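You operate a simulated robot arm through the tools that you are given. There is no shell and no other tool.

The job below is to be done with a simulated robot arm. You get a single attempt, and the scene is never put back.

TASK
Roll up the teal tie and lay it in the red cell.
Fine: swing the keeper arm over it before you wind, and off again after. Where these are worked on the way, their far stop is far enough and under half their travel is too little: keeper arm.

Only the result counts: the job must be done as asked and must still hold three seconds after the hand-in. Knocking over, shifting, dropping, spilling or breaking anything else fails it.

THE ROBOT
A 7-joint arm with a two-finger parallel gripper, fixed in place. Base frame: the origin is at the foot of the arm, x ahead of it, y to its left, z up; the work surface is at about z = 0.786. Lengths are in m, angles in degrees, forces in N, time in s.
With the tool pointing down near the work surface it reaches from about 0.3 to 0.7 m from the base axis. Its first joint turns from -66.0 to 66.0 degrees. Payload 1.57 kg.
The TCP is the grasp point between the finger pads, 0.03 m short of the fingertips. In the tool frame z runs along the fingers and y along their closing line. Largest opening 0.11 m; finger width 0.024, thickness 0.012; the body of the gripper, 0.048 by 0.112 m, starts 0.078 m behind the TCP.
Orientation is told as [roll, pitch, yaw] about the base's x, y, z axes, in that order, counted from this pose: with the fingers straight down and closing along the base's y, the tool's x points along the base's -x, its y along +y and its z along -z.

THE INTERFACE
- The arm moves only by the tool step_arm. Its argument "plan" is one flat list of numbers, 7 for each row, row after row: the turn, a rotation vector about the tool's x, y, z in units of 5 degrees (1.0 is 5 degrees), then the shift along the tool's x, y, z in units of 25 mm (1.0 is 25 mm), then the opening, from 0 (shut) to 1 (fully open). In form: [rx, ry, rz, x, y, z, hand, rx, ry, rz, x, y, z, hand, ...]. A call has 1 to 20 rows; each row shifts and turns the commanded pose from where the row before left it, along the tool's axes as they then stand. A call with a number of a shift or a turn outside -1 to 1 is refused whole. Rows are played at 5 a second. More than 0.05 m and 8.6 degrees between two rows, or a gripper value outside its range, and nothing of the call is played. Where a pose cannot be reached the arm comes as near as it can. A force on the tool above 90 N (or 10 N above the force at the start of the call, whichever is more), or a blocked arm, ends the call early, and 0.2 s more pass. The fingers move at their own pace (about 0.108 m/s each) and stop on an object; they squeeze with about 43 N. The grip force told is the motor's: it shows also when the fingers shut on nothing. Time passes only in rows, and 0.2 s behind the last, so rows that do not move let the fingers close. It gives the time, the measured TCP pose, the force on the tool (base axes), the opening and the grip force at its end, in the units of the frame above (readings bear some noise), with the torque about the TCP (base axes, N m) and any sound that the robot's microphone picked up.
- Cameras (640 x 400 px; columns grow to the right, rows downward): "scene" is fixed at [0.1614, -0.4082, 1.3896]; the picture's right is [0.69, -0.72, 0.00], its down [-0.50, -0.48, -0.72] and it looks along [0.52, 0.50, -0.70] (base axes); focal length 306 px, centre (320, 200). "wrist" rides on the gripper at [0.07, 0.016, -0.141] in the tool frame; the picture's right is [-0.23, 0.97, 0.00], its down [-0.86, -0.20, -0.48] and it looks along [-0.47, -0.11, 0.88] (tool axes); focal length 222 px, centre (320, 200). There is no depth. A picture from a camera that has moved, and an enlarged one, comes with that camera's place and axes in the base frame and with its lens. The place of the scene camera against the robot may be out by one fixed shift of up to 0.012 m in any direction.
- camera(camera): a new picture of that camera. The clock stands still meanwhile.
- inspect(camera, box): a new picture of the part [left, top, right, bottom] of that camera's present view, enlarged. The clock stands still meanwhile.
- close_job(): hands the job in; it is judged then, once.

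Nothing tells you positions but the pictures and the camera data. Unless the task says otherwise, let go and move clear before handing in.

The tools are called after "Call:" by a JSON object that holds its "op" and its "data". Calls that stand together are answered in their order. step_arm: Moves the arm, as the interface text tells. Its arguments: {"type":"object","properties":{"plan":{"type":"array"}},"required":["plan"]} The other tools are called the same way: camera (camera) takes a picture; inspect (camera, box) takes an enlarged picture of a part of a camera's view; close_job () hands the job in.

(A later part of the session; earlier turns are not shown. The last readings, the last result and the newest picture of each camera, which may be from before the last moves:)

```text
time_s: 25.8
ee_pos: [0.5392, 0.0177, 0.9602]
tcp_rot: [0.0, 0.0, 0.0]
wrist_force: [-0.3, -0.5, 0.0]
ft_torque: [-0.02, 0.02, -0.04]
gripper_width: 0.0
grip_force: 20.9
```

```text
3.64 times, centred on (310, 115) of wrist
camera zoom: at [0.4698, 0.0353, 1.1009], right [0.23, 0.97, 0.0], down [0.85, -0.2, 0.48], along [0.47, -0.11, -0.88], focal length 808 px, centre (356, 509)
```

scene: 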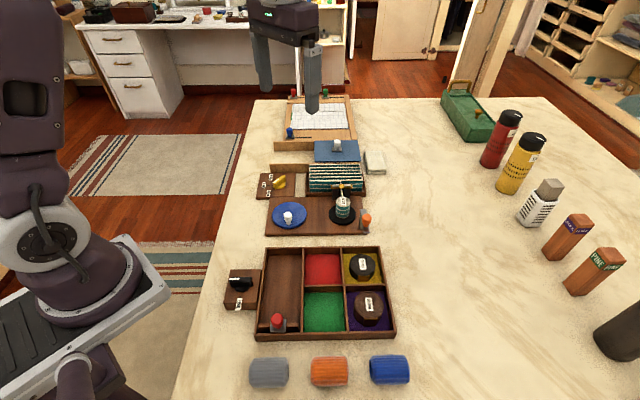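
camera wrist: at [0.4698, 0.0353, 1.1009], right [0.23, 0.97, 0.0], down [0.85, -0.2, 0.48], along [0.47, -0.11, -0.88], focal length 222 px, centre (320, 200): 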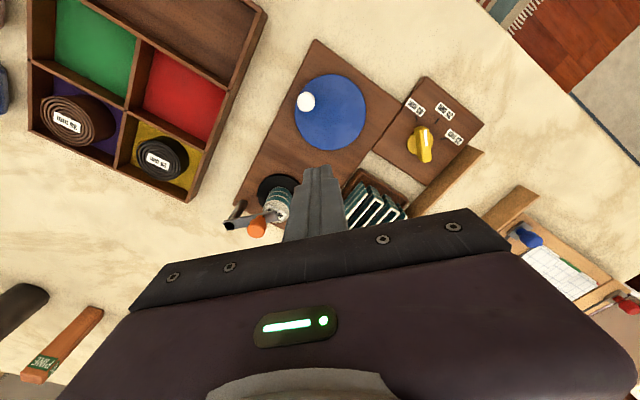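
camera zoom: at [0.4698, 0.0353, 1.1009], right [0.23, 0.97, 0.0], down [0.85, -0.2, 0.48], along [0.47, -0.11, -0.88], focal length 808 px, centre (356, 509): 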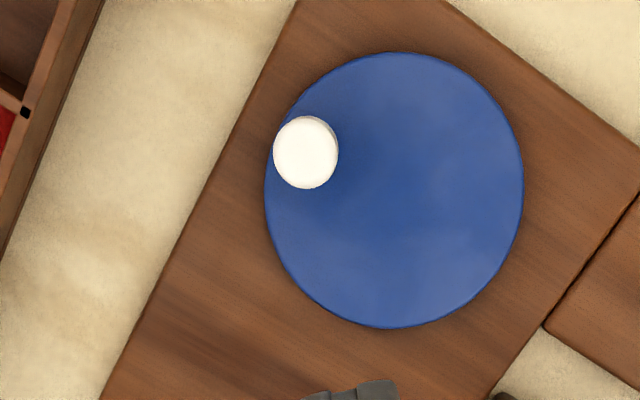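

The crank centre is about (0.509, 0.040), with the knob 32 mm off it at (0.488, 0.0155) and its top at z 0.831. I'll put the closed fingers down beside the knob so they can chase it round the circle without gripping.

Call:
{"op": "step_arm", "data": {"plan": [0, 0, 0, 0.504, -0.194, 0, 0, 0, 0, 0, 0.504, -0.194, 0, 0, 0, 0, 0, 0, 0, 0.946, 0, 0, 0, 0, 0, 0, 0.946, 0, 0, 0, 0, 0, 0, 0.946, 0, 0, 0, 0, 0, 0, 0.946, 0, 0, 0, 0, 0, 0, 0.8, 0, 0, 0, 0, 0, 0, 0, 0]}}

Call:
{"op": "inspect", "data": {"camera": "scene", "box": [250, 150, 400, 245]}}

Call:
{"op": "inspect", "data": {"camera": "wrist", "box": [240, 80, 400, 220]}}

```text
time_s: 27.6
ee_pos: [0.5147, 0.0088, 0.8445]
tcp_rot: [0.0, -0.1, -0.1]
wrist_force: [-0.6, 0.0, -0.3]
ft_torque: [0.0, 0.02, -0.03]
gripper_width: 0.0
grip_force: 21.0
```

```text
4.21 times, centred on (325, 198) of scene
camera zoom: at [0.1614, -0.4082, 1.3896], right [0.69, -0.72, 0.0], down [-0.5, -0.48, -0.72], along [0.52, 0.5, -0.7], focal length 1289 px, centre (299, 210)
```

zoom: 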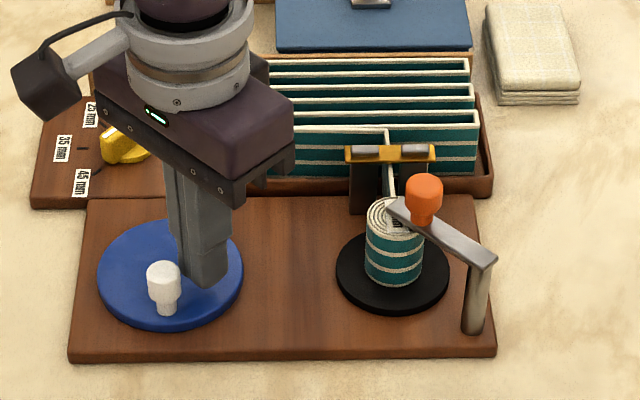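

```text
2.86 times, centred on (320, 150) of wrist
camera zoom: at [0.4451, 0.025, 0.9854], right [0.23, 0.97, 0.0], down [0.86, -0.2, 0.48], along [0.47, -0.11, -0.88], focal length 635 px, centre (320, 343)
```

zoom: 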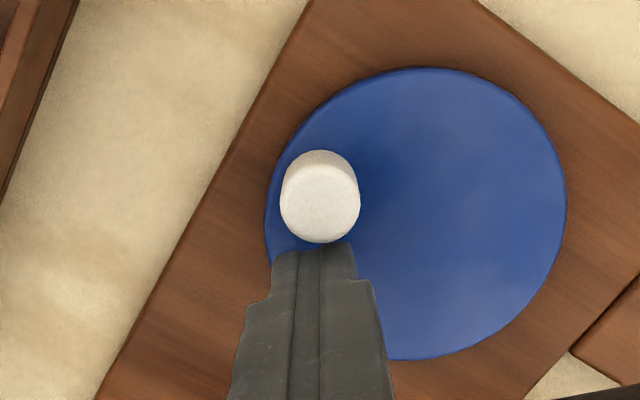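

The fingers sit just beside the knob, above the disc. I'll push the first 60 degrees clockwise and check the force and the response.

Call:
{"op": "step_arm", "data": {"plan": [0, 0, 0, 0, 0, 0.1, 0, 0, 0, 0, 0.452, 0.008, 0, 0, 0, 0, 0, 0.416, 0.16, 0, 0, 0, 0, 0, 0.34, 0.296, 0, 0, 0, 0, 0, 0, 0, 0, 0]}}

Call:
{"op": "inspect", "data": {"camera": "scene", "box": [250, 150, 400, 245]}}

Call:
{"op": "inspect", "data": {"camera": "wrist", "box": [240, 80, 400, 220]}}

```text
time_s: 28.4
ee_pos: [0.5089, 0.009, 0.8468]
tcp_rot: [-0.2, -2.5, 0.0]
wrist_force: [10.3, -2.9, 1.1]
ft_torque: [0.11, -0.11, 0.06]
gripper_width: 0.0001
grip_force: 21.6
stopped in row 4: the force on the tool passed its limit at 100 N (the readings are from after the stop); the commanded pose is now the measured one
```

```text
4.21 times, centred on (325, 198) of scene
camera zoom: at [0.1616, -0.4082, 1.3895], right [0.69, -0.72, 0.0], down [-0.5, -0.48, -0.72], along [0.52, 0.5, -0.7], focal length 1289 px, centre (299, 210)
```

zoom: 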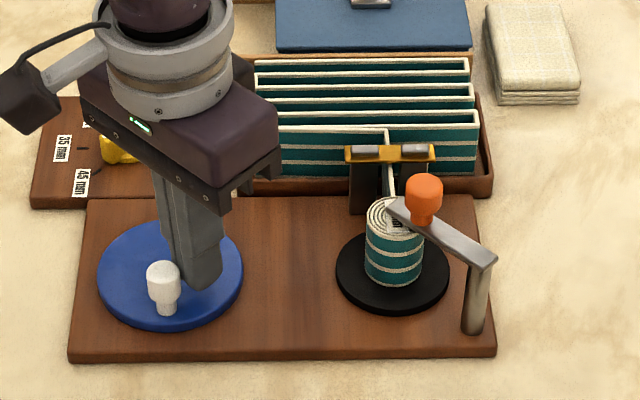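

```text
2.86 times, centred on (320, 150) of wrist
camera zoom: at [0.4335, 0.026, 0.9837], right [0.23, 0.97, 0.01], down [0.83, -0.2, 0.52], along [0.51, -0.11, -0.86], focal length 635 px, centre (320, 343)
```

zoom: 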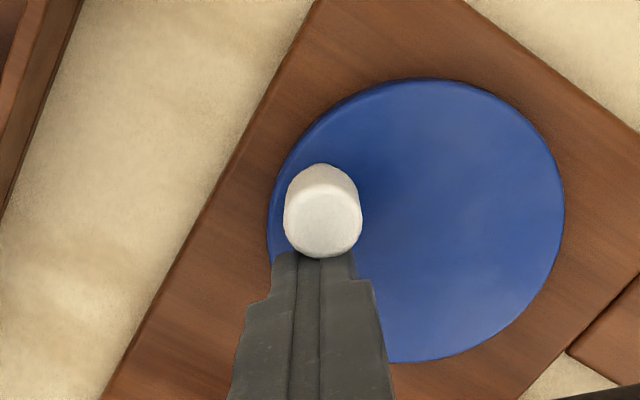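

Clockwise is blocked by a hard stop, so the winding direction must be counter-clockwise. I'll back off, straighten the tilt, lift over, and move to the other side of the knob.

Call:
{"op": "step_arm", "data": {"plan": [0, 0, 0, -0.5, 0, 0, 0, 0, 0.5, 0, 0, 0, -0.7, 0, 0, 0, 0, 0, 0, -0.9, 0, 0, 0, 0, 0.9, 0.63, 0, 0, 0, 0, 0, 0.9, 0.63, 0, 0, 0, 0, 0, 0, 0, 0, 0]}}

Call:
{"op": "inspect", "data": {"camera": "wrist", "box": [240, 60, 400, 200]}}

Call:
{"op": "inspect", "data": {"camera": "scene", "box": [250, 150, 400, 245]}}

```text
time_s: 29.8
ee_pos: [0.474, 0.0415, 0.8866]
tcp_rot: [-0.2, 0.2, 0.0]
wrist_force: [0.4, 0.4, -0.4]
ft_torque: [0.07, -0.02, 0.0]
gripper_width: 0.0001
grip_force: 21.4
```

```text
2.86 times, centred on (320, 130) of wrist
camera zoom: at [0.4055, 0.0578, 1.0272], right [0.23, 0.97, 0.0], down [0.86, -0.2, 0.48], along [0.46, -0.11, -0.88], focal length 635 px, centre (320, 400)
```

zoom: 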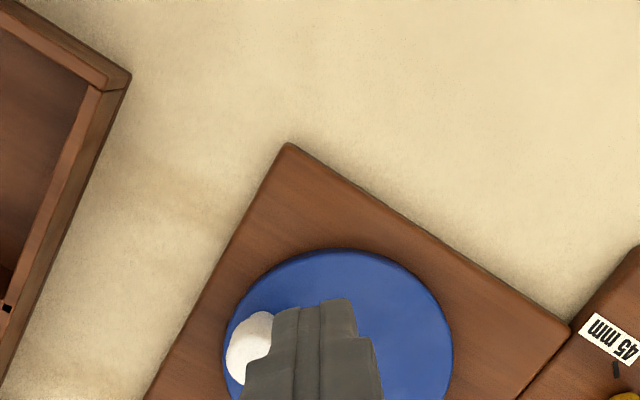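

```text
4.21 times, centred on (325, 198) of scene
camera zoom: at [0.1614, -0.4082, 1.3896], right [0.69, -0.72, 0.0], down [-0.5, -0.48, -0.72], along [0.52, 0.5, -0.7], focal length 1289 px, centre (299, 210)
```

zoom: 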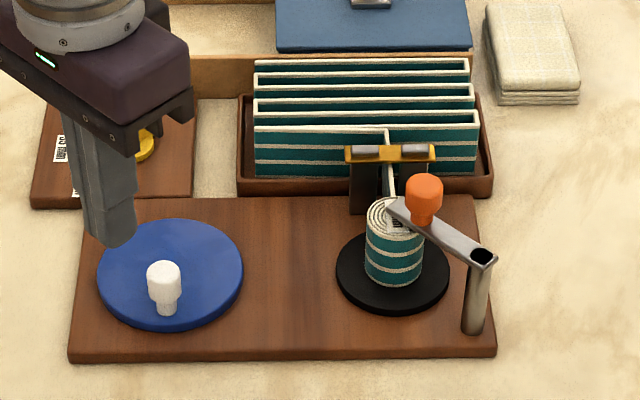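

I'm now on the other side of the knob. I'll go down and push counter-clockwise, gently at first.

Call:
{"op": "step_arm", "data": {"plan": [0, 0, 0, -0.1, 0, 0.85, 0, 0, 0, 0, 0, 0, 0.85, 0, 0, 0, 0, 0, 0, 0, 0, 0, 0, 0, -0.072, -0.444, 0, 0, 0, 0, 0, 0, 0, 0, 0]}}

Call:
{"op": "step_arm", "data": {"plan": [0, 0, 0, -0.216, -0.392, 0, 0, 0, 0, 0, 0, 0, 0, 0]}}

Call:
{"op": "inspect", "data": {"camera": "scene", "box": [250, 150, 400, 245]}}

```text
time_s: 31.0
ee_pos: [0.4788, 0.0299, 0.8427]
tcp_rot: [-0.1, 0.2, -0.1]
wrist_force: [1.1, -0.1, -0.5]
ft_torque: [0.0, 0.01, 0.05]
gripper_width: 0.0
grip_force: 21.3
```

```text
time_s: 31.6
ee_pos: [0.4837, 0.0201, 0.8441]
tcp_rot: [-0.2, 0.2, -0.1]
wrist_force: [0.0, 0.0, 0.6]
ft_torque: [0.01, 0.01, -0.02]
gripper_width: 0.0
grip_force: 21.2
```

```text
4.21 times, centred on (325, 198) of scene
camera zoom: at [0.1614, -0.4082, 1.3896], right [0.69, -0.72, 0.0], down [-0.5, -0.48, -0.72], along [0.52, 0.5, -0.7], focal length 1289 px, centre (299, 210)
```

zoom: 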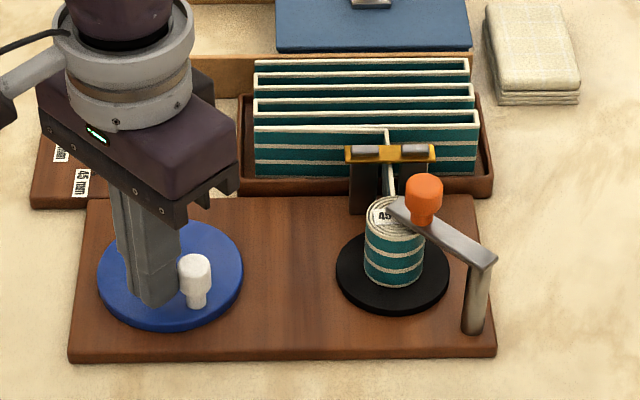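

The crank turns freely counter-clockwise, and the roll's label has rotated with it. I'll do one full turn now and then compare how much tie has been taken up.

Call:
{"op": "step_arm", "data": {"plan": [0, 0, 0, -0.339, -0.294, 0, 0, 0, 0, 0, -0.419, -0.161, 0, 0, 0, 0, 0, -0.449, -0.008, 0, 0, 0, 0, 0, -0.424, 0.146, 0, 0, 0, 0, 0, -0.349, 0.282, 0, 0, 0, 0, 0, -0.231, 0.385, 0, 0, 0, 0, 0, -0.086, 0.44, 0, 0, 0, 0, 0, 0.07, 0.443, 0, 0, 0, 0, 0, 0.218, 0.392, 0, 0, 0, 0, 0, 0.339, 0.294, 0, 0, 0, 0, 0, 0.419, 0.161, 0, 0, 0, 0, 0, 0.449, 0.008, 0, 0, 0, 0, 0, 0.424, -0.146, 0, 0, 0, 0, 0, 0.349, -0.282, 0, 0, 0, 0, 0, 0.231, -0.385, 0, 0, 0, 0, 0, 0.086, -0.44, 0, 0, 0, 0, 0, -0.07, -0.443, 0, 0, 0, 0, 0, -0.218, -0.392, 0, 0]}}

Call:
{"op": "inspect", "data": {"camera": "scene", "box": [250, 150, 400, 245]}}

```text
time_s: 35.4
ee_pos: [0.4846, 0.0203, 0.845]
tcp_rot: [-0.1, 0.2, -0.1]
wrist_force: [0.8, 0.4, 0.7]
ft_torque: [0.01, 0.01, 0.0]
gripper_width: 0.0
grip_force: 21.4
```

```text
4.21 times, centred on (325, 198) of scene
camera zoom: at [0.1614, -0.4082, 1.3896], right [0.69, -0.72, 0.0], down [-0.5, -0.48, -0.72], along [0.52, 0.5, -0.7], focal length 1289 px, centre (299, 210)
```

zoom: 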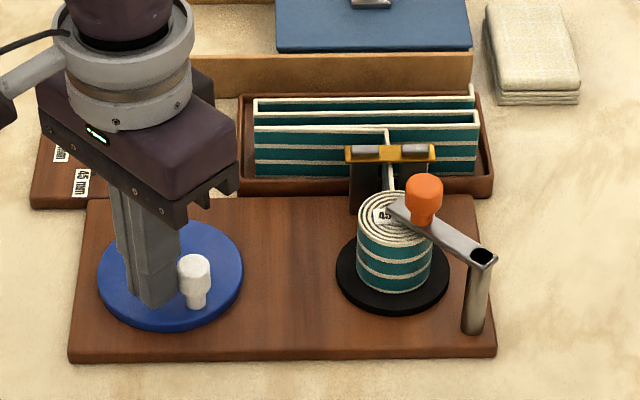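

One turn took up roughly half of the tie and the roll is growing. I'll do another half turn and look again.

Call:
{"op": "step_arm", "data": {"plan": [0, 0, 0, -0.339, -0.294, 0, 0, 0, 0, 0, -0.419, -0.161, 0, 0, 0, 0, 0, -0.449, -0.008, 0, 0, 0, 0, 0, -0.424, 0.146, 0, 0, 0, 0, 0, -0.349, 0.282, 0, 0, 0, 0, 0, -0.231, 0.385, 0, 0, 0, 0, 0, -0.086, 0.44, 0, 0, 0, 0, 0, 0.07, 0.443, 0, 0, 0, 0, 0, 0.218, 0.392, 0, 0, 0, 0, 0, 0, 0, 0, 0]}}

Call:
{"op": "inspect", "data": {"camera": "scene", "box": [250, 150, 400, 245]}}

```text
time_s: 37.6
ee_pos: [0.535, 0.0617, 0.8442]
tcp_rot: [-0.2, 0.2, 0.0]
wrist_force: [-0.3, 0.4, 0.8]
ft_torque: [0.03, -0.01, -0.02]
gripper_width: 0.0
grip_force: 21.2
```

```text
4.21 times, centred on (325, 198) of scene
camera zoom: at [0.1614, -0.4082, 1.3896], right [0.69, -0.72, 0.0], down [-0.5, -0.48, -0.72], along [0.52, 0.5, -0.7], focal length 1289 px, centre (299, 210)
```

zoom: 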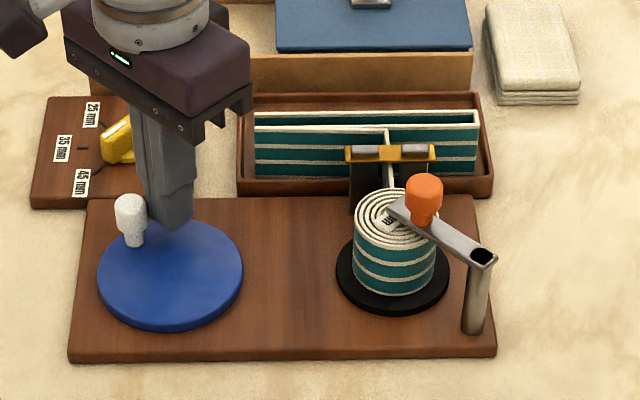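

Only a couple of folds remain. I'll do another half turn.

Call:
{"op": "step_arm", "data": {"plan": [0, 0, 0, 0.339, 0.294, 0, 0, 0, 0, 0, 0.419, 0.161, 0, 0, 0, 0, 0, 0.449, 0.008, 0, 0, 0, 0, 0, 0.424, -0.146, 0, 0, 0, 0, 0, 0.349, -0.282, 0, 0, 0, 0, 0, 0.231, -0.385, 0, 0, 0, 0, 0, 0.086, -0.44, 0, 0, 0, 0, 0, -0.07, -0.443, 0, 0, 0, 0, 0, 0, 0, 0, 0]}}

Call:
{"op": "inspect", "data": {"camera": "scene", "box": [250, 150, 400, 245]}}

```text
time_s: 39.6
ee_pos: [0.4782, 0.0286, 0.8443]
tcp_rot: [-0.2, 0.2, -0.1]
wrist_force: [-0.2, 1.5, -0.3]
ft_torque: [-0.01, 0.02, -0.01]
gripper_width: 0.0
grip_force: 20.5
```

```text
4.21 times, centred on (325, 198) of scene
camera zoom: at [0.1614, -0.4082, 1.3896], right [0.69, -0.72, 0.0], down [-0.5, -0.48, -0.72], along [0.52, 0.5, -0.7], focal length 1289 px, centre (299, 210)
```

zoom: 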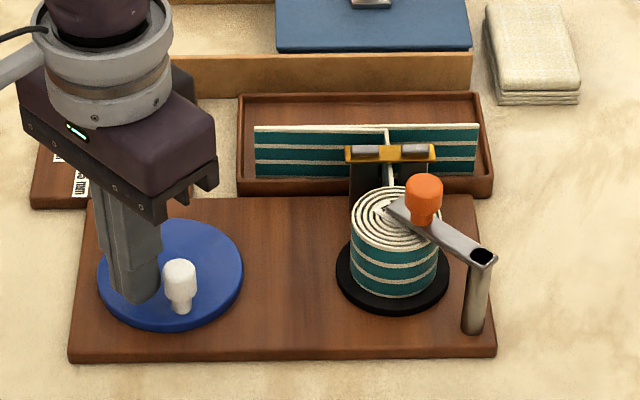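

One fold is left. I'll continue another 100 degrees.

Call:
{"op": "step_arm", "data": {"plan": [0, 0, 0, -0.218, -0.392, 0, 0, 0, 0, 0, -0.339, -0.294, 0, 0, 0, 0, 0, -0.419, -0.161, 0, 0, 0, 0, 0, -0.449, -0.008, 0, 0, 0, 0, 0, -0.424, 0.146, 0, 0, 0, 0, 0, 0, 0, 0, 0]}}

Call:
{"op": "inspect", "data": {"camera": "scene", "box": [250, 150, 400, 245]}}

```text
time_s: 41.0
ee_pos: [0.5257, 0.0127, 0.844]
tcp_rot: [-0.3, 0.1, -0.1]
wrist_force: [-0.1, -0.8, 0.5]
ft_torque: [-0.01, 0.0, 0.01]
gripper_width: 0.0
grip_force: 21.3
```

```text
4.21 times, centred on (325, 198) of scene
camera zoom: at [0.1614, -0.4082, 1.3896], right [0.69, -0.72, 0.0], down [-0.5, -0.48, -0.72], along [0.52, 0.5, -0.7], focal length 1289 px, centre (299, 210)
```

zoom: 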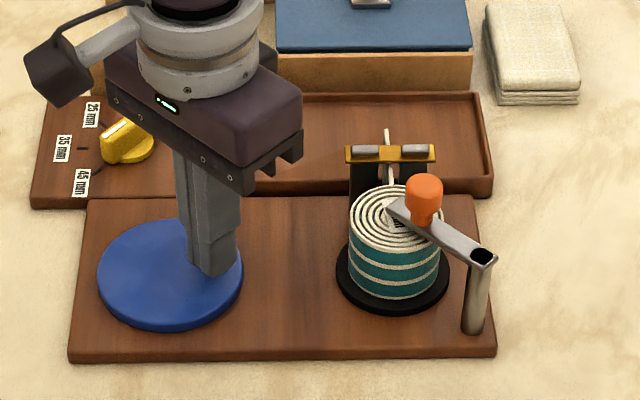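

The tray is empty and only the tail through the fork remains. I'll turn a bit further.

Call:
{"op": "step_arm", "data": {"plan": [0, 0, 0, -0.349, 0.282, 0, 0, 0, 0, 0, -0.231, 0.385, 0, 0, 0, 0, 0, -0.086, 0.44, 0, 0, 0, 0, 0, 0, 0, 0, 0]}}

Call:
{"op": "inspect", "data": {"camera": "scene", "box": [250, 150, 400, 245]}}

```text
time_s: 42.0
ee_pos: [0.5426, 0.0393, 0.8433]
tcp_rot: [-0.2, 0.2, -0.1]
wrist_force: [-0.1, 0.5, 0.7]
ft_torque: [0.0, -0.03, 0.01]
gripper_width: 0.0
grip_force: 21.6
```

```text
4.21 times, centred on (325, 198) of scene
camera zoom: at [0.1614, -0.4082, 1.3896], right [0.69, -0.72, 0.0], down [-0.5, -0.48, -0.72], along [0.52, 0.5, -0.7], focal length 1289 px, centre (299, 210)
```

zoom: 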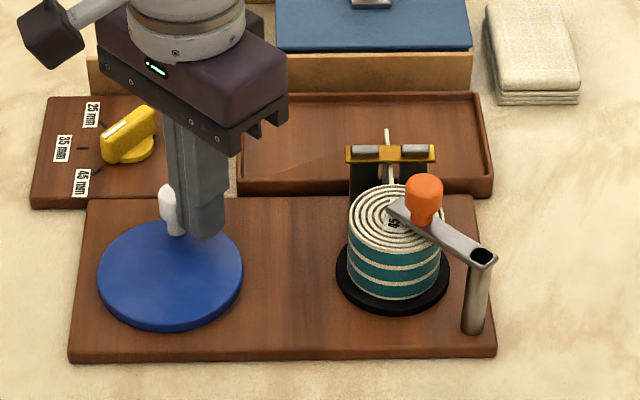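

The tail still shows at the fork, so I'll keep turning and watch it.

Call:
{"op": "step_arm", "data": {"plan": [0, 0, 0, 0.07, 0.443, 0, 0, 0, 0, 0, 0.218, 0.392, 0, 0, 0, 0, 0, 0.339, 0.294, 0, 0, 0, 0, 0, 0.419, 0.161, 0, 0, 0, 0, 0, 0.449, 0.008, 0, 0, 0, 0, 0, 0, 0, 0, 0]}}

Call:
{"op": "inspect", "data": {"camera": "scene", "box": [250, 150, 400, 245]}}

```text
time_s: 43.4
ee_pos: [0.5039, 0.0726, 0.8435]
tcp_rot: [-0.2, 0.2, -0.1]
wrist_force: [-0.1, 0.0, -0.4]
ft_torque: [-0.05, 0.02, 0.03]
gripper_width: 0.0
grip_force: 21.3
```

```text
4.21 times, centred on (325, 198) of scene
camera zoom: at [0.1614, -0.4082, 1.3896], right [0.69, -0.72, 0.0], down [-0.5, -0.48, -0.72], along [0.52, 0.5, -0.7], focal length 1289 px, centre (299, 210)
```

zoom: 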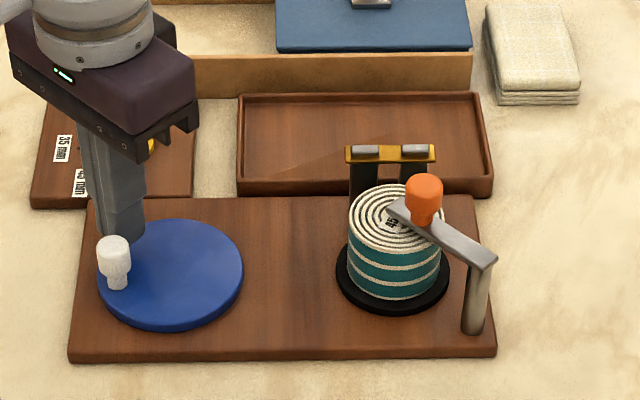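

The tail has gone through the fork. I'll look closely at the roll for any loose end.

Call:
{"op": "inspect", "data": {"camera": "scene", "box": [325, 175, 375, 225]}}

Call:
{"op": "camera", "data": {"camera": "wrist"}}

Call:
{"op": "camera", "data": {"camera": "scene"}}

```text
8.00 times, centred on (350, 200) of scene
camera zoom: at [0.1614, -0.4082, 1.3896], right [0.69, -0.72, 0.0], down [-0.5, -0.48, -0.72], along [0.52, 0.5, -0.7], focal length 2449 px, centre (80, 200)
```

zoom: 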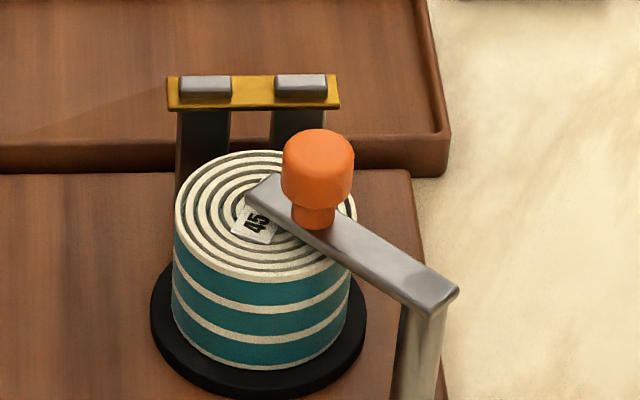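

```text
taken
camera wrist: at [0.4345, 0.0888, 0.9842], right [0.23, 0.97, 0.0], down [0.86, -0.2, 0.48], along [0.46, -0.11, -0.88], focal length 222 px, centre (320, 200)
```

wrist: 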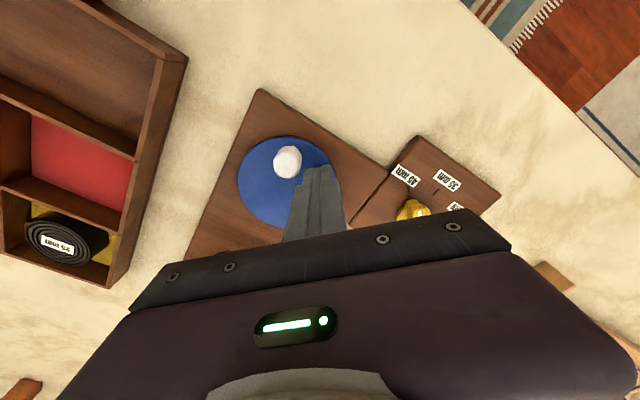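

```text
taken
```

scene: 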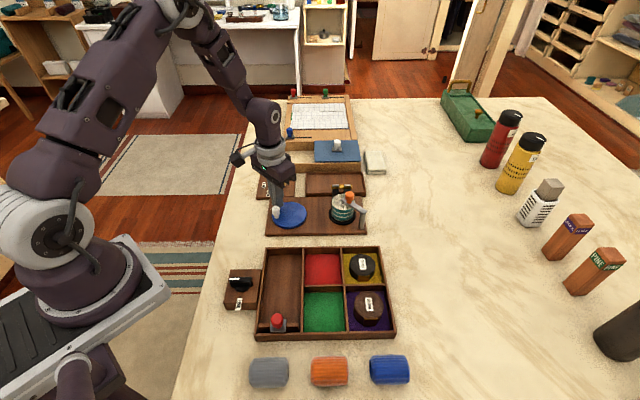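

The roll looks complete (about 56 mm across). I'll add a small extra turn to be sure the end is seated, watching the force.

Call:
{"op": "step_arm", "data": {"plan": [0, 0, 0, 0.424, -0.146, 0, 0, 0, 0, 0, 0.349, -0.282, 0, 0, 0, 0, 0, 0.231, -0.385, 0, 0, 0, 0, 0, 0, 0, 0, 0]}}

Call:
{"op": "inspect", "data": {"camera": "scene", "box": [250, 150, 400, 245]}}

```text
time_s: 44.4
ee_pos: [0.4796, 0.0522, 0.8428]
tcp_rot: [-0.2, 0.3, -0.1]
wrist_force: [0.3, 0.3, -0.1]
ft_torque: [0.0, 0.02, 0.0]
gripper_width: 0.0
grip_force: 21.5
```

```text
4.21 times, centred on (325, 198) of scene
camera zoom: at [0.1614, -0.4082, 1.3896], right [0.69, -0.72, 0.0], down [-0.5, -0.48, -0.72], along [0.52, 0.5, -0.7], focal length 1289 px, centre (299, 210)
```

zoom: 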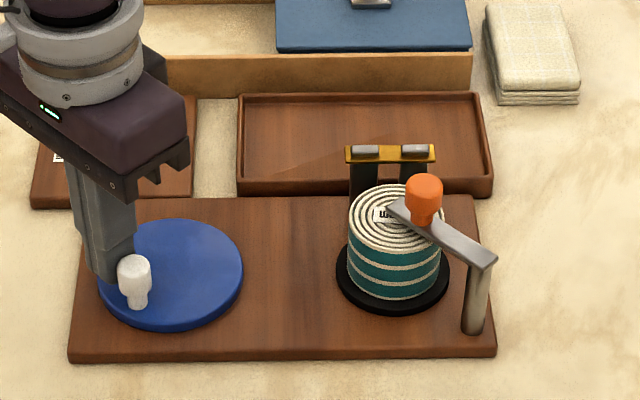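

Winding is done. I'll back away from the crank knob, lift, and go over to the keeper knob at yaw -90 to swing it back off.

Call:
{"op": "step_arm", "data": {"plan": [0, 0, 0, -0.15, 0.3, 0, 0, 0, 0, 0, 0, 0, -1, 0, 0, 0, 0, 0, 0, -1, 0, 0, 0, 0, 0, 0, -1, 0, 0, 0, 0, 0, 0, -1, 0, 0, 0, 0, 0, 0, -0.7, 0, 0, 0, 0, -0.87, -0.915, 0, 0.4, 0, 0, 0, -0.87, -0.915, 0, 0.4, 0, 0, 0, -0.87, -0.915, 0, 0.4, 0, 0, 0, -0.87, -0.915, 0, 0.4, 0, 0, 0, -0.87, -0.915, 0, 0.4, 0, 0, 0, -0.87, -0.915, 0, 0.4, 0, 0, 0, 0, 0, 0, 0.4]}}

Call:
{"op": "step_arm", "data": {"plan": [0, 0, 1, 0, 0, 0, 0.4, 0, 0, 1, 0, 0, 0, 0.4, 0, 0, 1, 0, 0, 0, 0.4, 0, 0, 1, 0, 0, 0, 0.4, 0, 0, 1, 0, 0, 0, 0.4, 0, 0, 1, 0, 0, 0, 0.4, 0, 0, 1, 0, 0, 0, 0.4, 0, 0, 1, 0, 0, 0, 0.4, 0, 0, 1, 0, 0, 0, 0.4, 0, 0, 1, 0, 0, 0, 0.4, 0, 0, 1, 0, 0, 0, 0.4, 0, 0, 1, 0, 0, 0, 0.4, 0, 0, 1, 0, 0, 0, 0.4, 0, 0, 1, 0, 0, 0, 0.4, 0, 0, 1, 0, 0, 0, 0.4, 0, 0, 1, 0, 0, 0, 0.4, 0, 0, 1, 0, 0, 0, 0.4, 0, 0, 1, 0, 0, 0, 0.4, 0, 0, 0, 0, 0, 0, 0.4]}}

Call:
{"op": "camera", "data": {"camera": "wrist"}}

Call:
{"op": "inspect", "data": {"camera": "wrist", "box": [260, 90, 380, 210]}}

```text
time_s: 47.2
ee_pos: [0.6153, -0.0774, 0.9618]
tcp_rot: [-0.2, 0.2, -0.1]
wrist_force: [0.0, 0.9, 0.6]
ft_torque: [0.01, 0.02, 0.01]
gripper_width: 0.0441
grip_force: 0.0
```

```text
time_s: 51.2
ee_pos: [0.6137, -0.0766, 0.9617]
tcp_rot: [-0.2, -0.2, -90.2]
wrist_force: [-0.1, 0.6, 0.0]
ft_torque: [0.03, 0.02, 0.01]
gripper_width: 0.0439
grip_force: 0.0
```

```text
taken
camera wrist: at [0.6305, -0.0074, 1.1017], right [0.97, -0.23, 0.0], down [-0.2, -0.85, 0.48], along [-0.11, -0.47, -0.88], focal length 222 px, centre (320, 200)
```

wrist: 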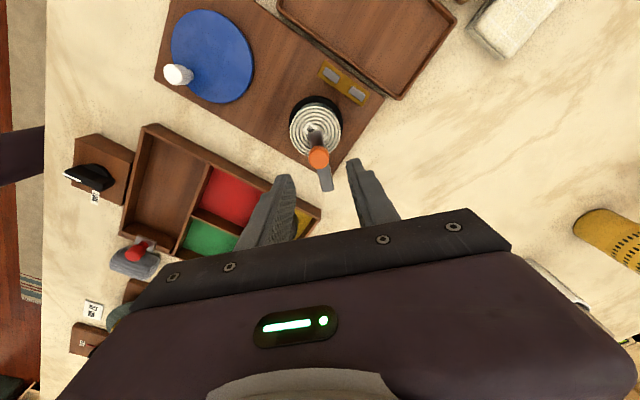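

```text
3.33 times, centred on (320, 150) of wrist
camera zoom: at [0.6305, -0.0074, 1.1017], right [0.97, -0.23, 0.0], down [-0.2, -0.85, 0.48], along [-0.11, -0.47, -0.88], focal length 740 px, centre (320, 367)
```

zoom: 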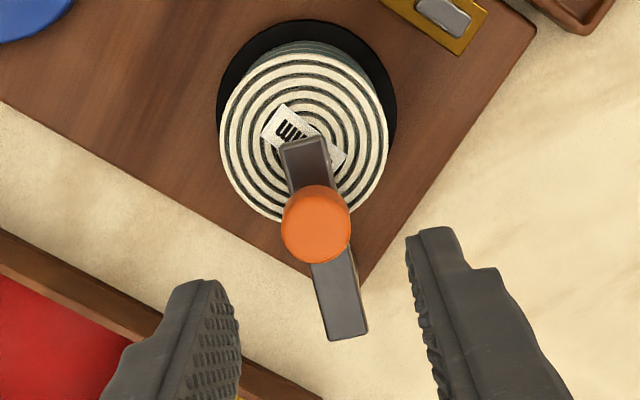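

The knob is well centred between the fingers. I'll lower, close on it, and start the reverse swing.

Call:
{"op": "step_arm", "data": {"plan": [0, 0, 0, 0, -0.04, 1, 0.4, 0, 0, 0, 0, 0, 1, 0.4, 0, 0, 0, 0, 0, 1, 0.4, 0, 0, 0, 0, 0, 0.05, 0.4, 0, 0, 0, 0, 0, 0, 0, 0, 0, 0, 0, 0, 0, 0, 0, 0, 0, 0, 0, 0, 0]}}

Call:
{"op": "step_arm", "data": {"plan": [0, 0, -1, -0.0072, -0.165, 0, 0, 0, 0, -1, -0.0072, -0.165, 0, 0, 0, 0, -1, -0.0072, -0.165, 0, 0, 0, 0, -1, -0.0072, -0.165, 0, 0, 0, 0, -1, -0.0072, -0.165, 0, 0, 0, 0, -1, -0.0072, -0.165, 0, 0, 0, 0, 0, 0, 0, 0, 0]}}

Call:
{"op": "inspect", "data": {"camera": "scene", "box": [320, 165, 420, 245]}}

Call:
{"op": "inspect", "data": {"camera": "wrist", "box": [260, 110, 380, 230]}}

```text
time_s: 52.8
ee_pos: [0.6106, -0.0773, 0.8844]
tcp_rot: [-0.2, -0.1, -90.0]
wrist_force: [-3.4, 1.0, -4.9]
ft_torque: [0.08, -0.25, -0.01]
gripper_width: 0.0216
grip_force: 34.3
```

```text
time_s: 54.4
ee_pos: [0.589, -0.0841, 0.8854]
tcp_rot: [-0.3, -0.1, -60.0]
wrist_force: [2.1, 1.8, -20.3]
ft_torque: [-0.02, -0.4, 0.1]
gripper_width: 0.0216
grip_force: 34.6
```

```text
5.00 times, centred on (370, 205) of scene
camera zoom: at [0.1618, -0.4082, 1.3895], right [0.69, -0.72, 0.0], down [-0.5, -0.48, -0.72], along [0.52, 0.5, -0.7], focal length 1531 px, centre (70, 175)
```

zoom: 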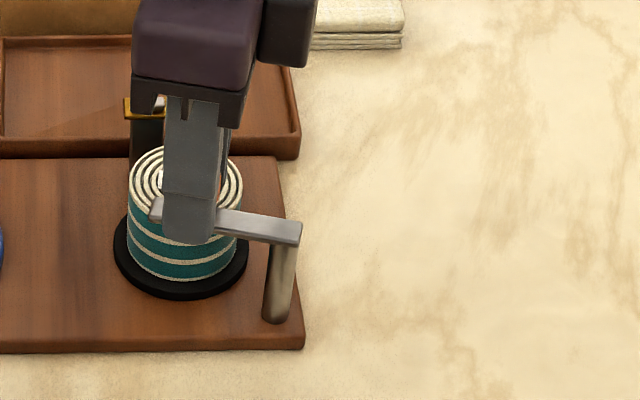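

```text
3.33 times, centred on (320, 170) of wrist
camera zoom: at [0.5688, -0.015, 1.0255], right [0.96, 0.29, 0.0], down [0.26, -0.84, 0.48], along [0.14, -0.46, -0.88], focal length 740 px, centre (320, 300)
```

zoom: 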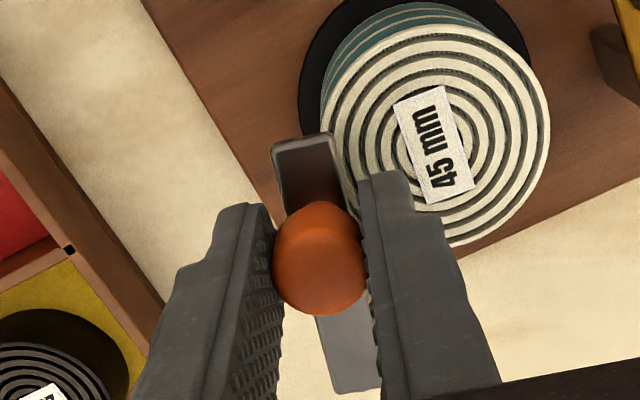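

The swing-back goes smoothly. I'll continue with a 0.5 mm drop to ease the vertical load.

Call:
{"op": "step_arm", "data": {"plan": [0, 0, -1, -0.0072, -0.165, 0.012, 0, 0, 0, -1, -0.0072, -0.165, 0.01, 0, 0, 0, -1, -0.0072, -0.165, 0, 0, 0, 0, -1, -0.0072, -0.165, 0, 0, 0, 0, -1, -0.0072, -0.165, 0, 0, 0, 0, -1, -0.0072, -0.165, 0, 0, 0, 0, -1, -0.0072, -0.165, 0, 0, 0, 0, -1, -0.0072, -0.165, 0, 0, 0, 0, -1, -0.0072, -0.165, 0, 0, 0, 0, -1, -0.0072, -0.165, 0, 0, 0, 0, 0, 0, 0, 0, 0]}}

Call:
{"op": "inspect", "data": {"camera": "scene", "box": [320, 165, 420, 245]}}

```text
time_s: 56.8
ee_pos: [0.5663, -0.1172, 0.884]
tcp_rot: [-0.4, 0.1, -10.0]
wrist_force: [4.1, 1.3, -14.0]
ft_torque: [0.2, -0.51, 0.08]
gripper_width: 0.0217
grip_force: 34.7
```

```text
5.00 times, centred on (370, 205) of scene
camera zoom: at [0.1617, -0.4082, 1.3895], right [0.69, -0.72, 0.0], down [-0.5, -0.48, -0.72], along [0.52, 0.5, -0.7], focal length 1531 px, centre (70, 175)
```

zoom: 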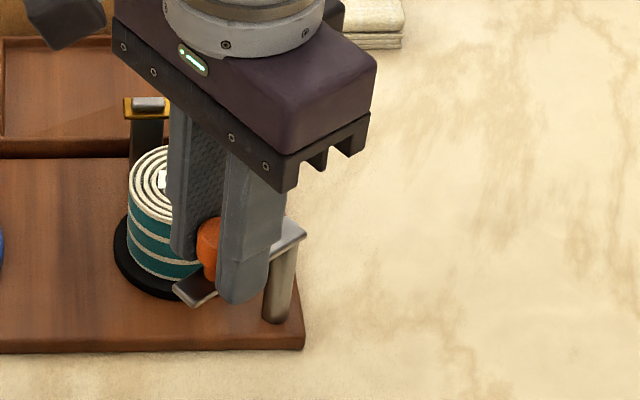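

Now I'll do the remaining 45–55 degrees back to the original side.

Call:
{"op": "step_arm", "data": {"plan": [0, 0, -1, -0.0072, -0.165, 0.01, 0, 0, 0, -1, -0.0072, -0.165, 0, 0, 0, 0, -1, -0.0072, -0.165, 0, 0, 0, 0, -1, -0.0072, -0.165, 0, 0, 0, 0, -1, -0.0072, -0.165, 0, 0, 0, 0, -1, -0.0072, -0.165, 0, 0, 0, 0, -1, -0.0072, -0.165, 0, 0, 0, 0, -1, -0.0072, -0.165, 0, 0, 0, 0, -1, -0.0072, -0.165, 0, 0, 0, 0, -1, -0.0072, -0.165, 0, 0, 0, 0, 0, 0, 0, 0, 0]}}

Call:
{"op": "inspect", "data": {"camera": "scene", "box": [320, 165, 420, 245]}}

Call:
{"op": "inspect", "data": {"camera": "wrist", "box": [260, 110, 380, 230]}}

```text
time_s: 59.2
ee_pos: [0.5772, -0.1549, 0.8844]
tcp_rot: [0.0, 0.2, 40.0]
wrist_force: [17.3, 16.5, -2.4]
ft_torque: [0.83, -0.2, -0.03]
gripper_width: 0.0211
grip_force: 34.9
```

```text
5.00 times, centred on (370, 205) of scene
camera zoom: at [0.1619, -0.4078, 1.3896], right [0.69, -0.72, 0.0], down [-0.5, -0.48, -0.72], along [0.52, 0.5, -0.7], focal length 1531 px, centre (70, 175)
```

zoom: 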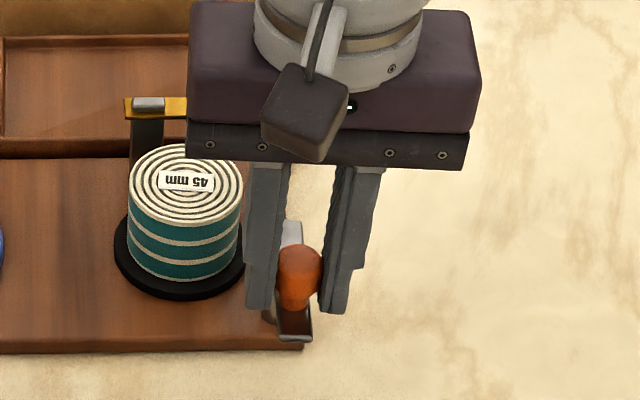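

```text
3.33 times, centred on (320, 170) of wrist
camera zoom: at [0.5141, -0.1863, 1.0261], right [-0.45, 0.89, 0.0], down [0.78, 0.4, 0.48], along [0.42, 0.21, -0.88], focal length 740 px, centre (320, 300)
```

zoom: 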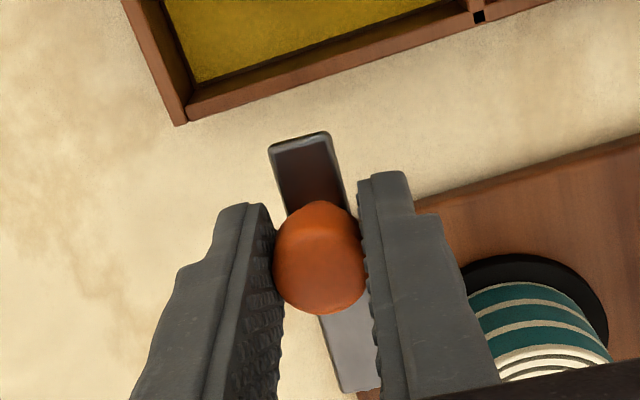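

It's nearly back at its starting position. One more small step with a slight inward correction should meet the off-stop.

Call:
{"op": "step_arm", "data": {"plan": [0, 0, -0.6, -0.022, -0.1, 0, 0, 0, 0, 0, 0, 0, 0, 0]}}

Call:
{"op": "inspect", "data": {"camera": "scene", "box": [320, 165, 420, 245]}}

```text
time_s: 59.8
ee_pos: [0.5794, -0.1559, 0.8843]
tcp_rot: [0.0, 0.3, 43.0]
wrist_force: [15.9, 18.3, 2.4]
ft_torque: [0.76, -0.04, 0.04]
gripper_width: 0.0216
grip_force: 34.6
```

```text
5.00 times, centred on (370, 205) of scene
camera zoom: at [0.1618, -0.4078, 1.3897], right [0.69, -0.72, 0.0], down [-0.5, -0.48, -0.72], along [0.52, 0.5, -0.7], focal length 1531 px, centre (70, 175)
```

zoom: 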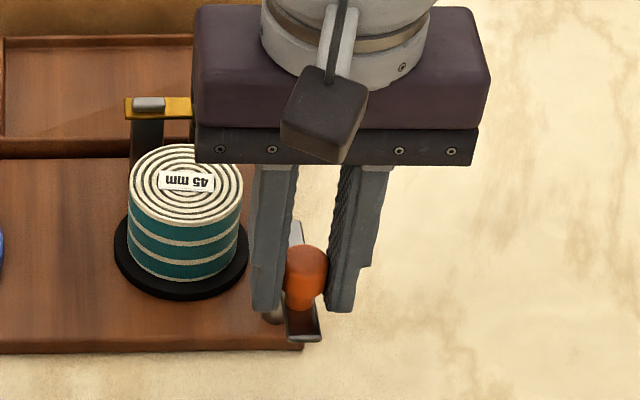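

There's no stop felt yet, so I'll add a few more degrees with the radial load relieved.

Call:
{"op": "step_arm", "data": {"plan": [0, 0, -0.6, -0.03, -0.1, 0, 0, 0, 0, -0.6, -0.005, -0.1, 0, 0, 0, 0, 0, 0, 0, 0, 0]}}

Call:
{"op": "inspect", "data": {"camera": "scene", "box": [320, 165, 420, 245]}}

```text
time_s: 60.6
ee_pos: [0.5801, -0.1582, 0.8846]
tcp_rot: [0.4, 0.4, 48.9]
wrist_force: [-29.9, 36.3, 22.4]
ft_torque: [0.06, 0.47, 0.1]
gripper_width: 0.0214
grip_force: 35.2
```

```text
5.00 times, centred on (370, 205) of scene
camera zoom: at [0.1602, -0.4072, 1.39], right [0.69, -0.72, 0.0], down [-0.5, -0.48, -0.72], along [0.52, 0.5, -0.7], focal length 1531 px, centre (70, 175)
```

zoom: 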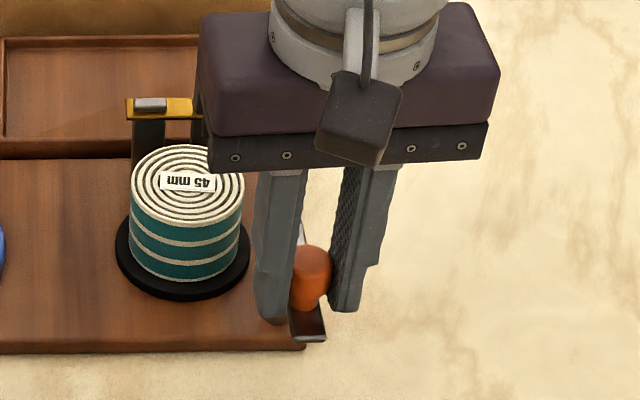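

The off-stop is reached. I'll relax, let go and lift clear.

Call:
{"op": "step_arm", "data": {"plan": [0, 0, 0, 0, 0.07, -0.02, 0, 0, 0, 0, 0, 0, 0, 0.35, 0, 0, 0, 0, 0, 0, 0.45, 0, 0, 0, 0, 0, -1, 0.5, 0, 0, 0, 0, 0, -1, 0.6, 0, 0, 0, 0, 0, -1, 0.8, 0, 0, 0, 0, 0, -1, 0.8, 0, 0, 0, 0, 0, 0, 0.8]}}

Call:
{"op": "camera", "data": {"camera": "wrist"}}

Call:
{"op": "inspect", "data": {"camera": "scene", "box": [250, 150, 400, 245]}}

Call:
{"op": "inspect", "data": {"camera": "scene", "box": [220, 235, 400, 345]}}

```text
time_s: 62.4
ee_pos: [0.582, -0.1584, 0.9858]
tcp_rot: [0.0, 0.3, 49.0]
wrist_force: [0.0, 0.2, 0.3]
ft_torque: [-0.01, 0.01, 0.02]
gripper_width: 0.0878
grip_force: 0.0
```

```text
taken
camera wrist: at [0.5245, -0.1994, 1.1271], right [-0.58, 0.81, 0.0], down [0.71, 0.51, 0.47], along [0.39, 0.28, -0.88], focal length 222 px, centre (320, 200)
```

wrist: 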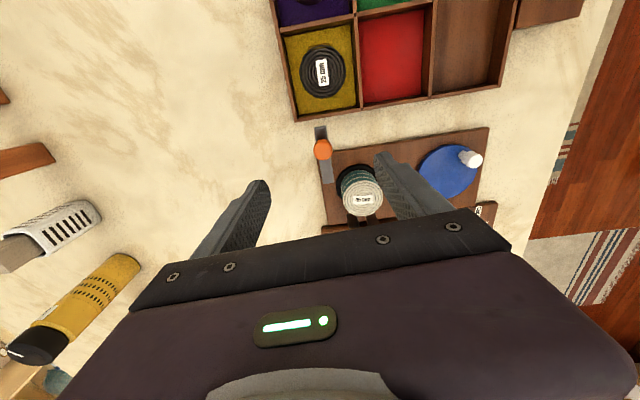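

```text
4.21 times, centred on (325, 198) of scene
camera zoom: at [0.1614, -0.4082, 1.3896], right [0.69, -0.72, 0.0], down [-0.5, -0.48, -0.72], along [0.52, 0.5, -0.7], focal length 1289 px, centre (299, 210)
```

zoom: 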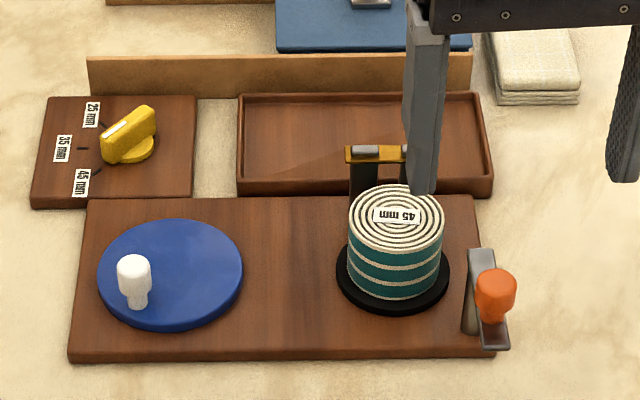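

```text
3.56 times, centred on (310, 290) of scene
camera zoom: at [0.1614, -0.4082, 1.3896], right [0.69, -0.72, 0.0], down [-0.5, -0.48, -0.72], along [0.52, 0.5, -0.7], focal length 1089 px, centre (356, -120)
```

zoom: 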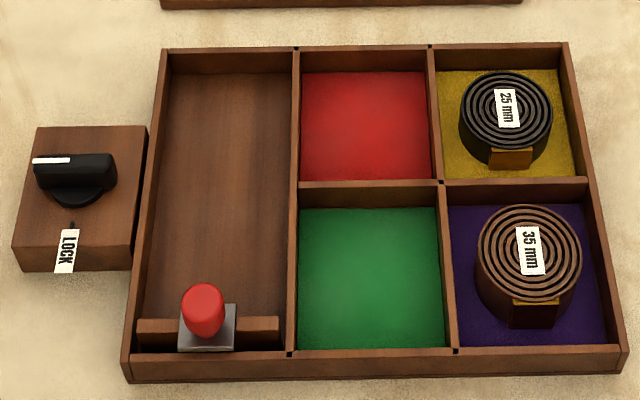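

The keeper arm is back at its off position and the roll is free on the spindle. I'll view the tray from above to measure the red cell and wall heights.

Call:
{"op": "step_arm", "data": {"plan": [0, 0, 0.8, 0, 0, 0, 0.8, 0, 0, 0, 0.4, 0.88, 0, 0.8, 0, 0, 0, 0.4, 0.88, 0, 0.8, 0, 0, 0, 0.4, 0.88, 0, 0.8, 0, 0, 0, 0.4, 0.88, 0, 0.8, 0, 0, 0, 0, 0, 0, 0.8]}}

Call:
{"op": "camera", "data": {"camera": "wrist"}}

Call:
{"op": "inspect", "data": {"camera": "wrist", "box": [220, 40, 400, 180]}}

```text
time_s: 63.8
ee_pos: [0.4914, -0.1246, 0.9843]
tcp_rot: [0.1, 0.3, 44.9]
wrist_force: [-0.4, 0.2, -0.4]
ft_torque: [-0.02, 0.0, 0.01]
gripper_width: 0.088
grip_force: 0.1
```

```text
taken
camera wrist: at [0.4308, -0.1619, 1.1261], right [-0.53, 0.85, 0.0], down [0.75, 0.46, 0.47], along [0.4, 0.25, -0.88], focal length 222 px, centre (320, 200)
```

wrist: 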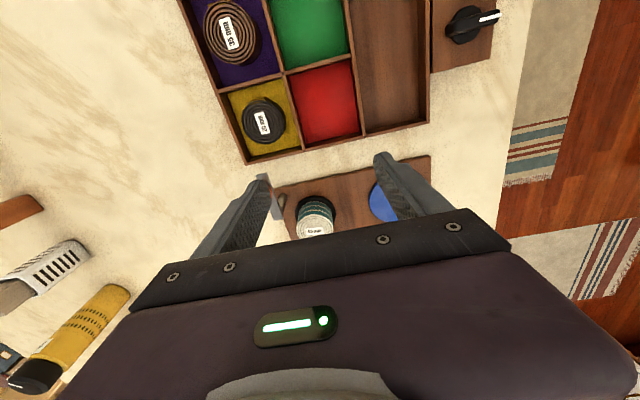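

```text
2.86 times, centred on (310, 110) of wrist
camera zoom: at [0.4308, -0.1619, 1.1261], right [-0.53, 0.85, 0.0], down [0.75, 0.46, 0.47], along [0.4, 0.25, -0.88], focal length 635 px, centre (349, 457)
```

zoom: 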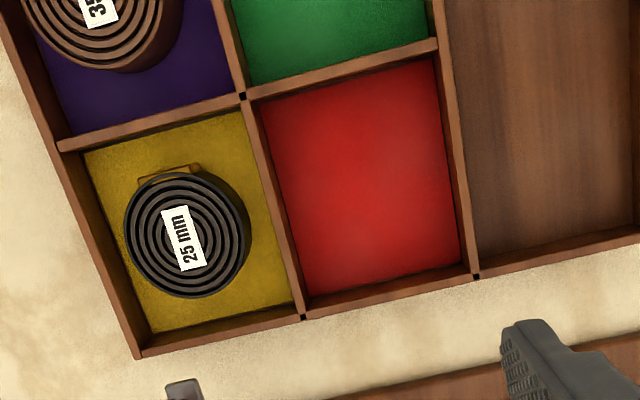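

The red cell is about 80 × 91 mm, centred near (0.453, -0.138), with wall tops near z 0.812. I'll move over the roll at yaw 45, a line that clears both the fork and the keeper post.

Call:
{"op": "step_arm", "data": {"plan": [0, 0, 0, -0.866, -0.252, 0, 0.8, 0, 0, 0, -0.866, -0.252, 0, 0.8, 0, 0, 0, -0.866, -0.252, 0, 0.8, 0, 0, 0, -0.866, -0.252, 0, 0.8, 0, 0, 0, -0.866, -0.252, 0, 0.8, 0, 0, 0, -0.866, -0.252, 0, 0.8, 0, 0, 0, 0, 0, 0, 0.8]}}

Call:
{"op": "camera", "data": {"camera": "wrist"}}

Call:
{"op": "inspect", "data": {"camera": "wrist", "box": [250, 90, 400, 220]}}

```text
time_s: 65.4
ee_pos: [0.6109, -0.0591, 0.9863]
tcp_rot: [0.0, 0.3, 44.9]
wrist_force: [0.6, 0.3, 0.0]
ft_torque: [0.01, -0.02, -0.01]
gripper_width: 0.088
grip_force: 0.1
```

```text
taken
camera wrist: at [0.5499, -0.0968, 1.1264], right [-0.53, 0.85, 0.0], down [0.75, 0.46, 0.47], along [0.4, 0.25, -0.88], focal length 222 px, centre (320, 200)
```

wrist: 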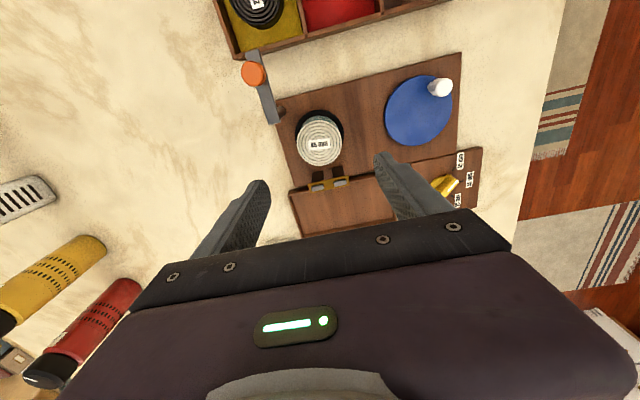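

```text
3.08 times, centred on (325, 155) of wrist
camera zoom: at [0.5499, -0.0968, 1.1264], right [-0.53, 0.85, 0.0], down [0.75, 0.46, 0.47], along [0.4, 0.25, -0.88], focal length 684 px, centre (305, 338)
```

zoom: 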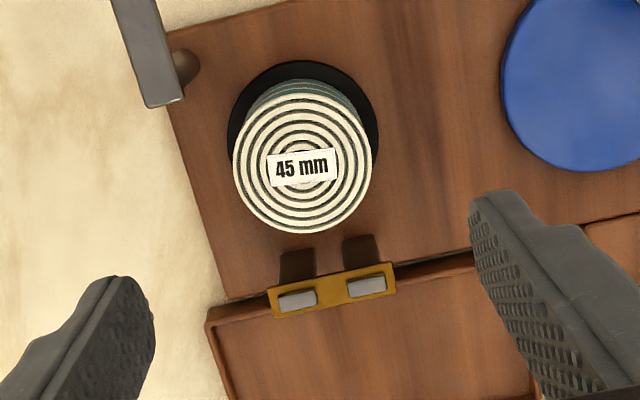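

The roll is centred under the gripper to within 1.5 mm. I'll go straight down so the tips hold its upper 19 mm, keeping them above the cell walls later.

Call:
{"op": "step_arm", "data": {"plan": [0, 0, 0, -0.03, -0.06, 1, 0.8, 0, 0, 0, 0, 0, 1, 0.8, 0, 0, 0, 0, 0, 1, 0.8, 0, 0, 0, 0, 0, 1, 0.8, 0, 0, 0, 0, 0, 1, 0.8, 0, 0, 0, 0, 0, 0.3, 0.8, 0, 0, 0, 0, 0, 0, 0.8]}}

Call:
{"op": "inspect", "data": {"camera": "scene", "box": [290, 140, 420, 245]}}

Call:
{"op": "camera", "data": {"camera": "wrist"}}

```text
time_s: 67.0
ee_pos: [0.6113, -0.0608, 0.8512]
tcp_rot: [0.0, 0.3, 45.0]
wrist_force: [0.6, -0.5, 1.0]
ft_torque: [0.01, 0.02, 0.02]
gripper_width: 0.088
grip_force: 0.1
```

```text
3.81 times, centred on (355, 192) of scene
camera zoom: at [0.1614, -0.4082, 1.3896], right [0.69, -0.72, 0.0], down [-0.5, -0.48, -0.72], along [0.52, 0.5, -0.7], focal length 1166 px, centre (187, 229)
```

zoom: 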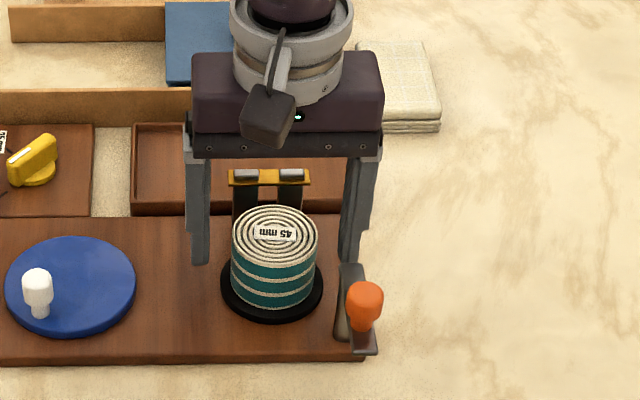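

```text
taken
camera wrist: at [0.5503, -0.098, 0.9933], right [-0.53, 0.85, 0.0], down [0.75, 0.46, 0.47], along [0.4, 0.25, -0.88], focal length 222 px, centre (320, 200)
```

wrist: 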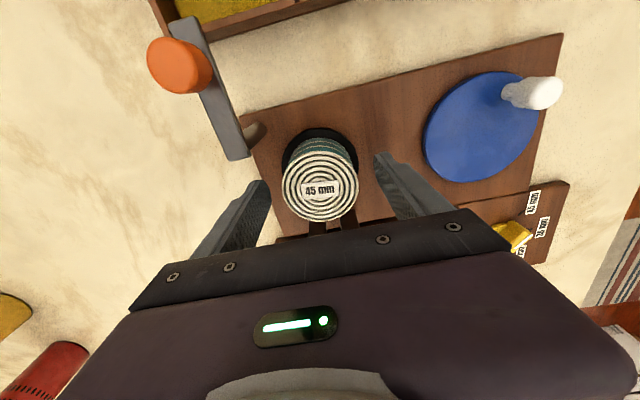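

Well centred. I'll close on the roll.

Call:
{"op": "step_arm", "data": {"plan": [0, 0, 0, 0, 0, -0.06, 0.8, 0, 0, 0, 0, 0, 0, 0, 0, 0, 0, 0, 0, 0, 0, 0, 0, 0, 0, 0, 0, 0, 0, 0, 0, 0, 0, 0, 0]}}

Call:
{"op": "inspect", "data": {"camera": "wrist", "box": [250, 110, 400, 240]}}

```text
time_s: 68.2
ee_pos: [0.612, -0.0606, 0.8541]
tcp_rot: [0.0, 0.3, 45.0]
wrist_force: [0.1, -0.3, -0.3]
ft_torque: [-0.04, 0.04, 0.0]
gripper_width: 0.0564
grip_force: 42.9
```

```text
3.08 times, centred on (325, 175) of wrist
camera zoom: at [0.5506, -0.0979, 0.9949], right [-0.53, 0.85, 0.0], down [0.75, 0.46, 0.47], along [0.4, 0.25, -0.88], focal length 684 px, centre (305, 277)
```

zoom: 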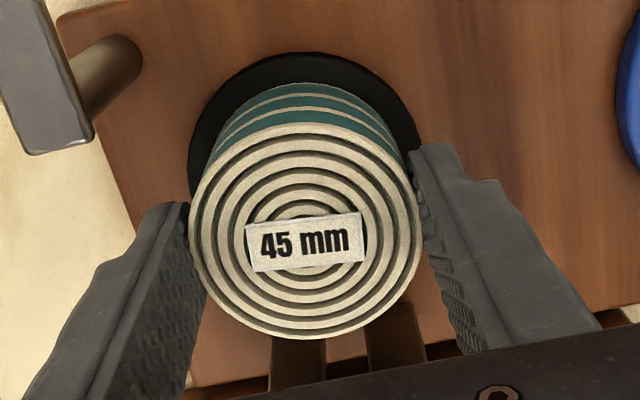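

Gripped at 56.4 mm. I'll lift straight up slowly and check.

Call:
{"op": "step_arm", "data": {"plan": [0, 0, 0, 0, 0, -0.2, 0, 0, 0, 0, 0, 0, -0.3, 0, 0, 0, 0, 0, 0, -0.5, 0, 0, 0, 0, 0, 0, 0, 0]}}

Call:
{"op": "inspect", "data": {"camera": "scene", "box": [290, 140, 420, 245]}}

```text
time_s: 69.2
ee_pos: [0.6113, -0.0603, 0.8792]
tcp_rot: [0.0, 0.3, 44.8]
wrist_force: [-1.2, 0.2, -0.2]
ft_torque: [-0.02, 0.03, 0.0]
gripper_width: 0.0562
grip_force: 42.7
```

```text
3.81 times, centred on (355, 192) of scene
camera zoom: at [0.1614, -0.4082, 1.3896], right [0.69, -0.72, 0.0], down [-0.5, -0.48, -0.72], along [0.52, 0.5, -0.7], focal length 1166 px, centre (187, 229)
```

zoom: 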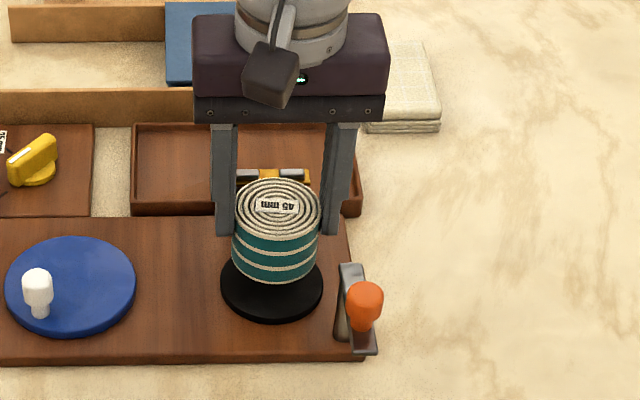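

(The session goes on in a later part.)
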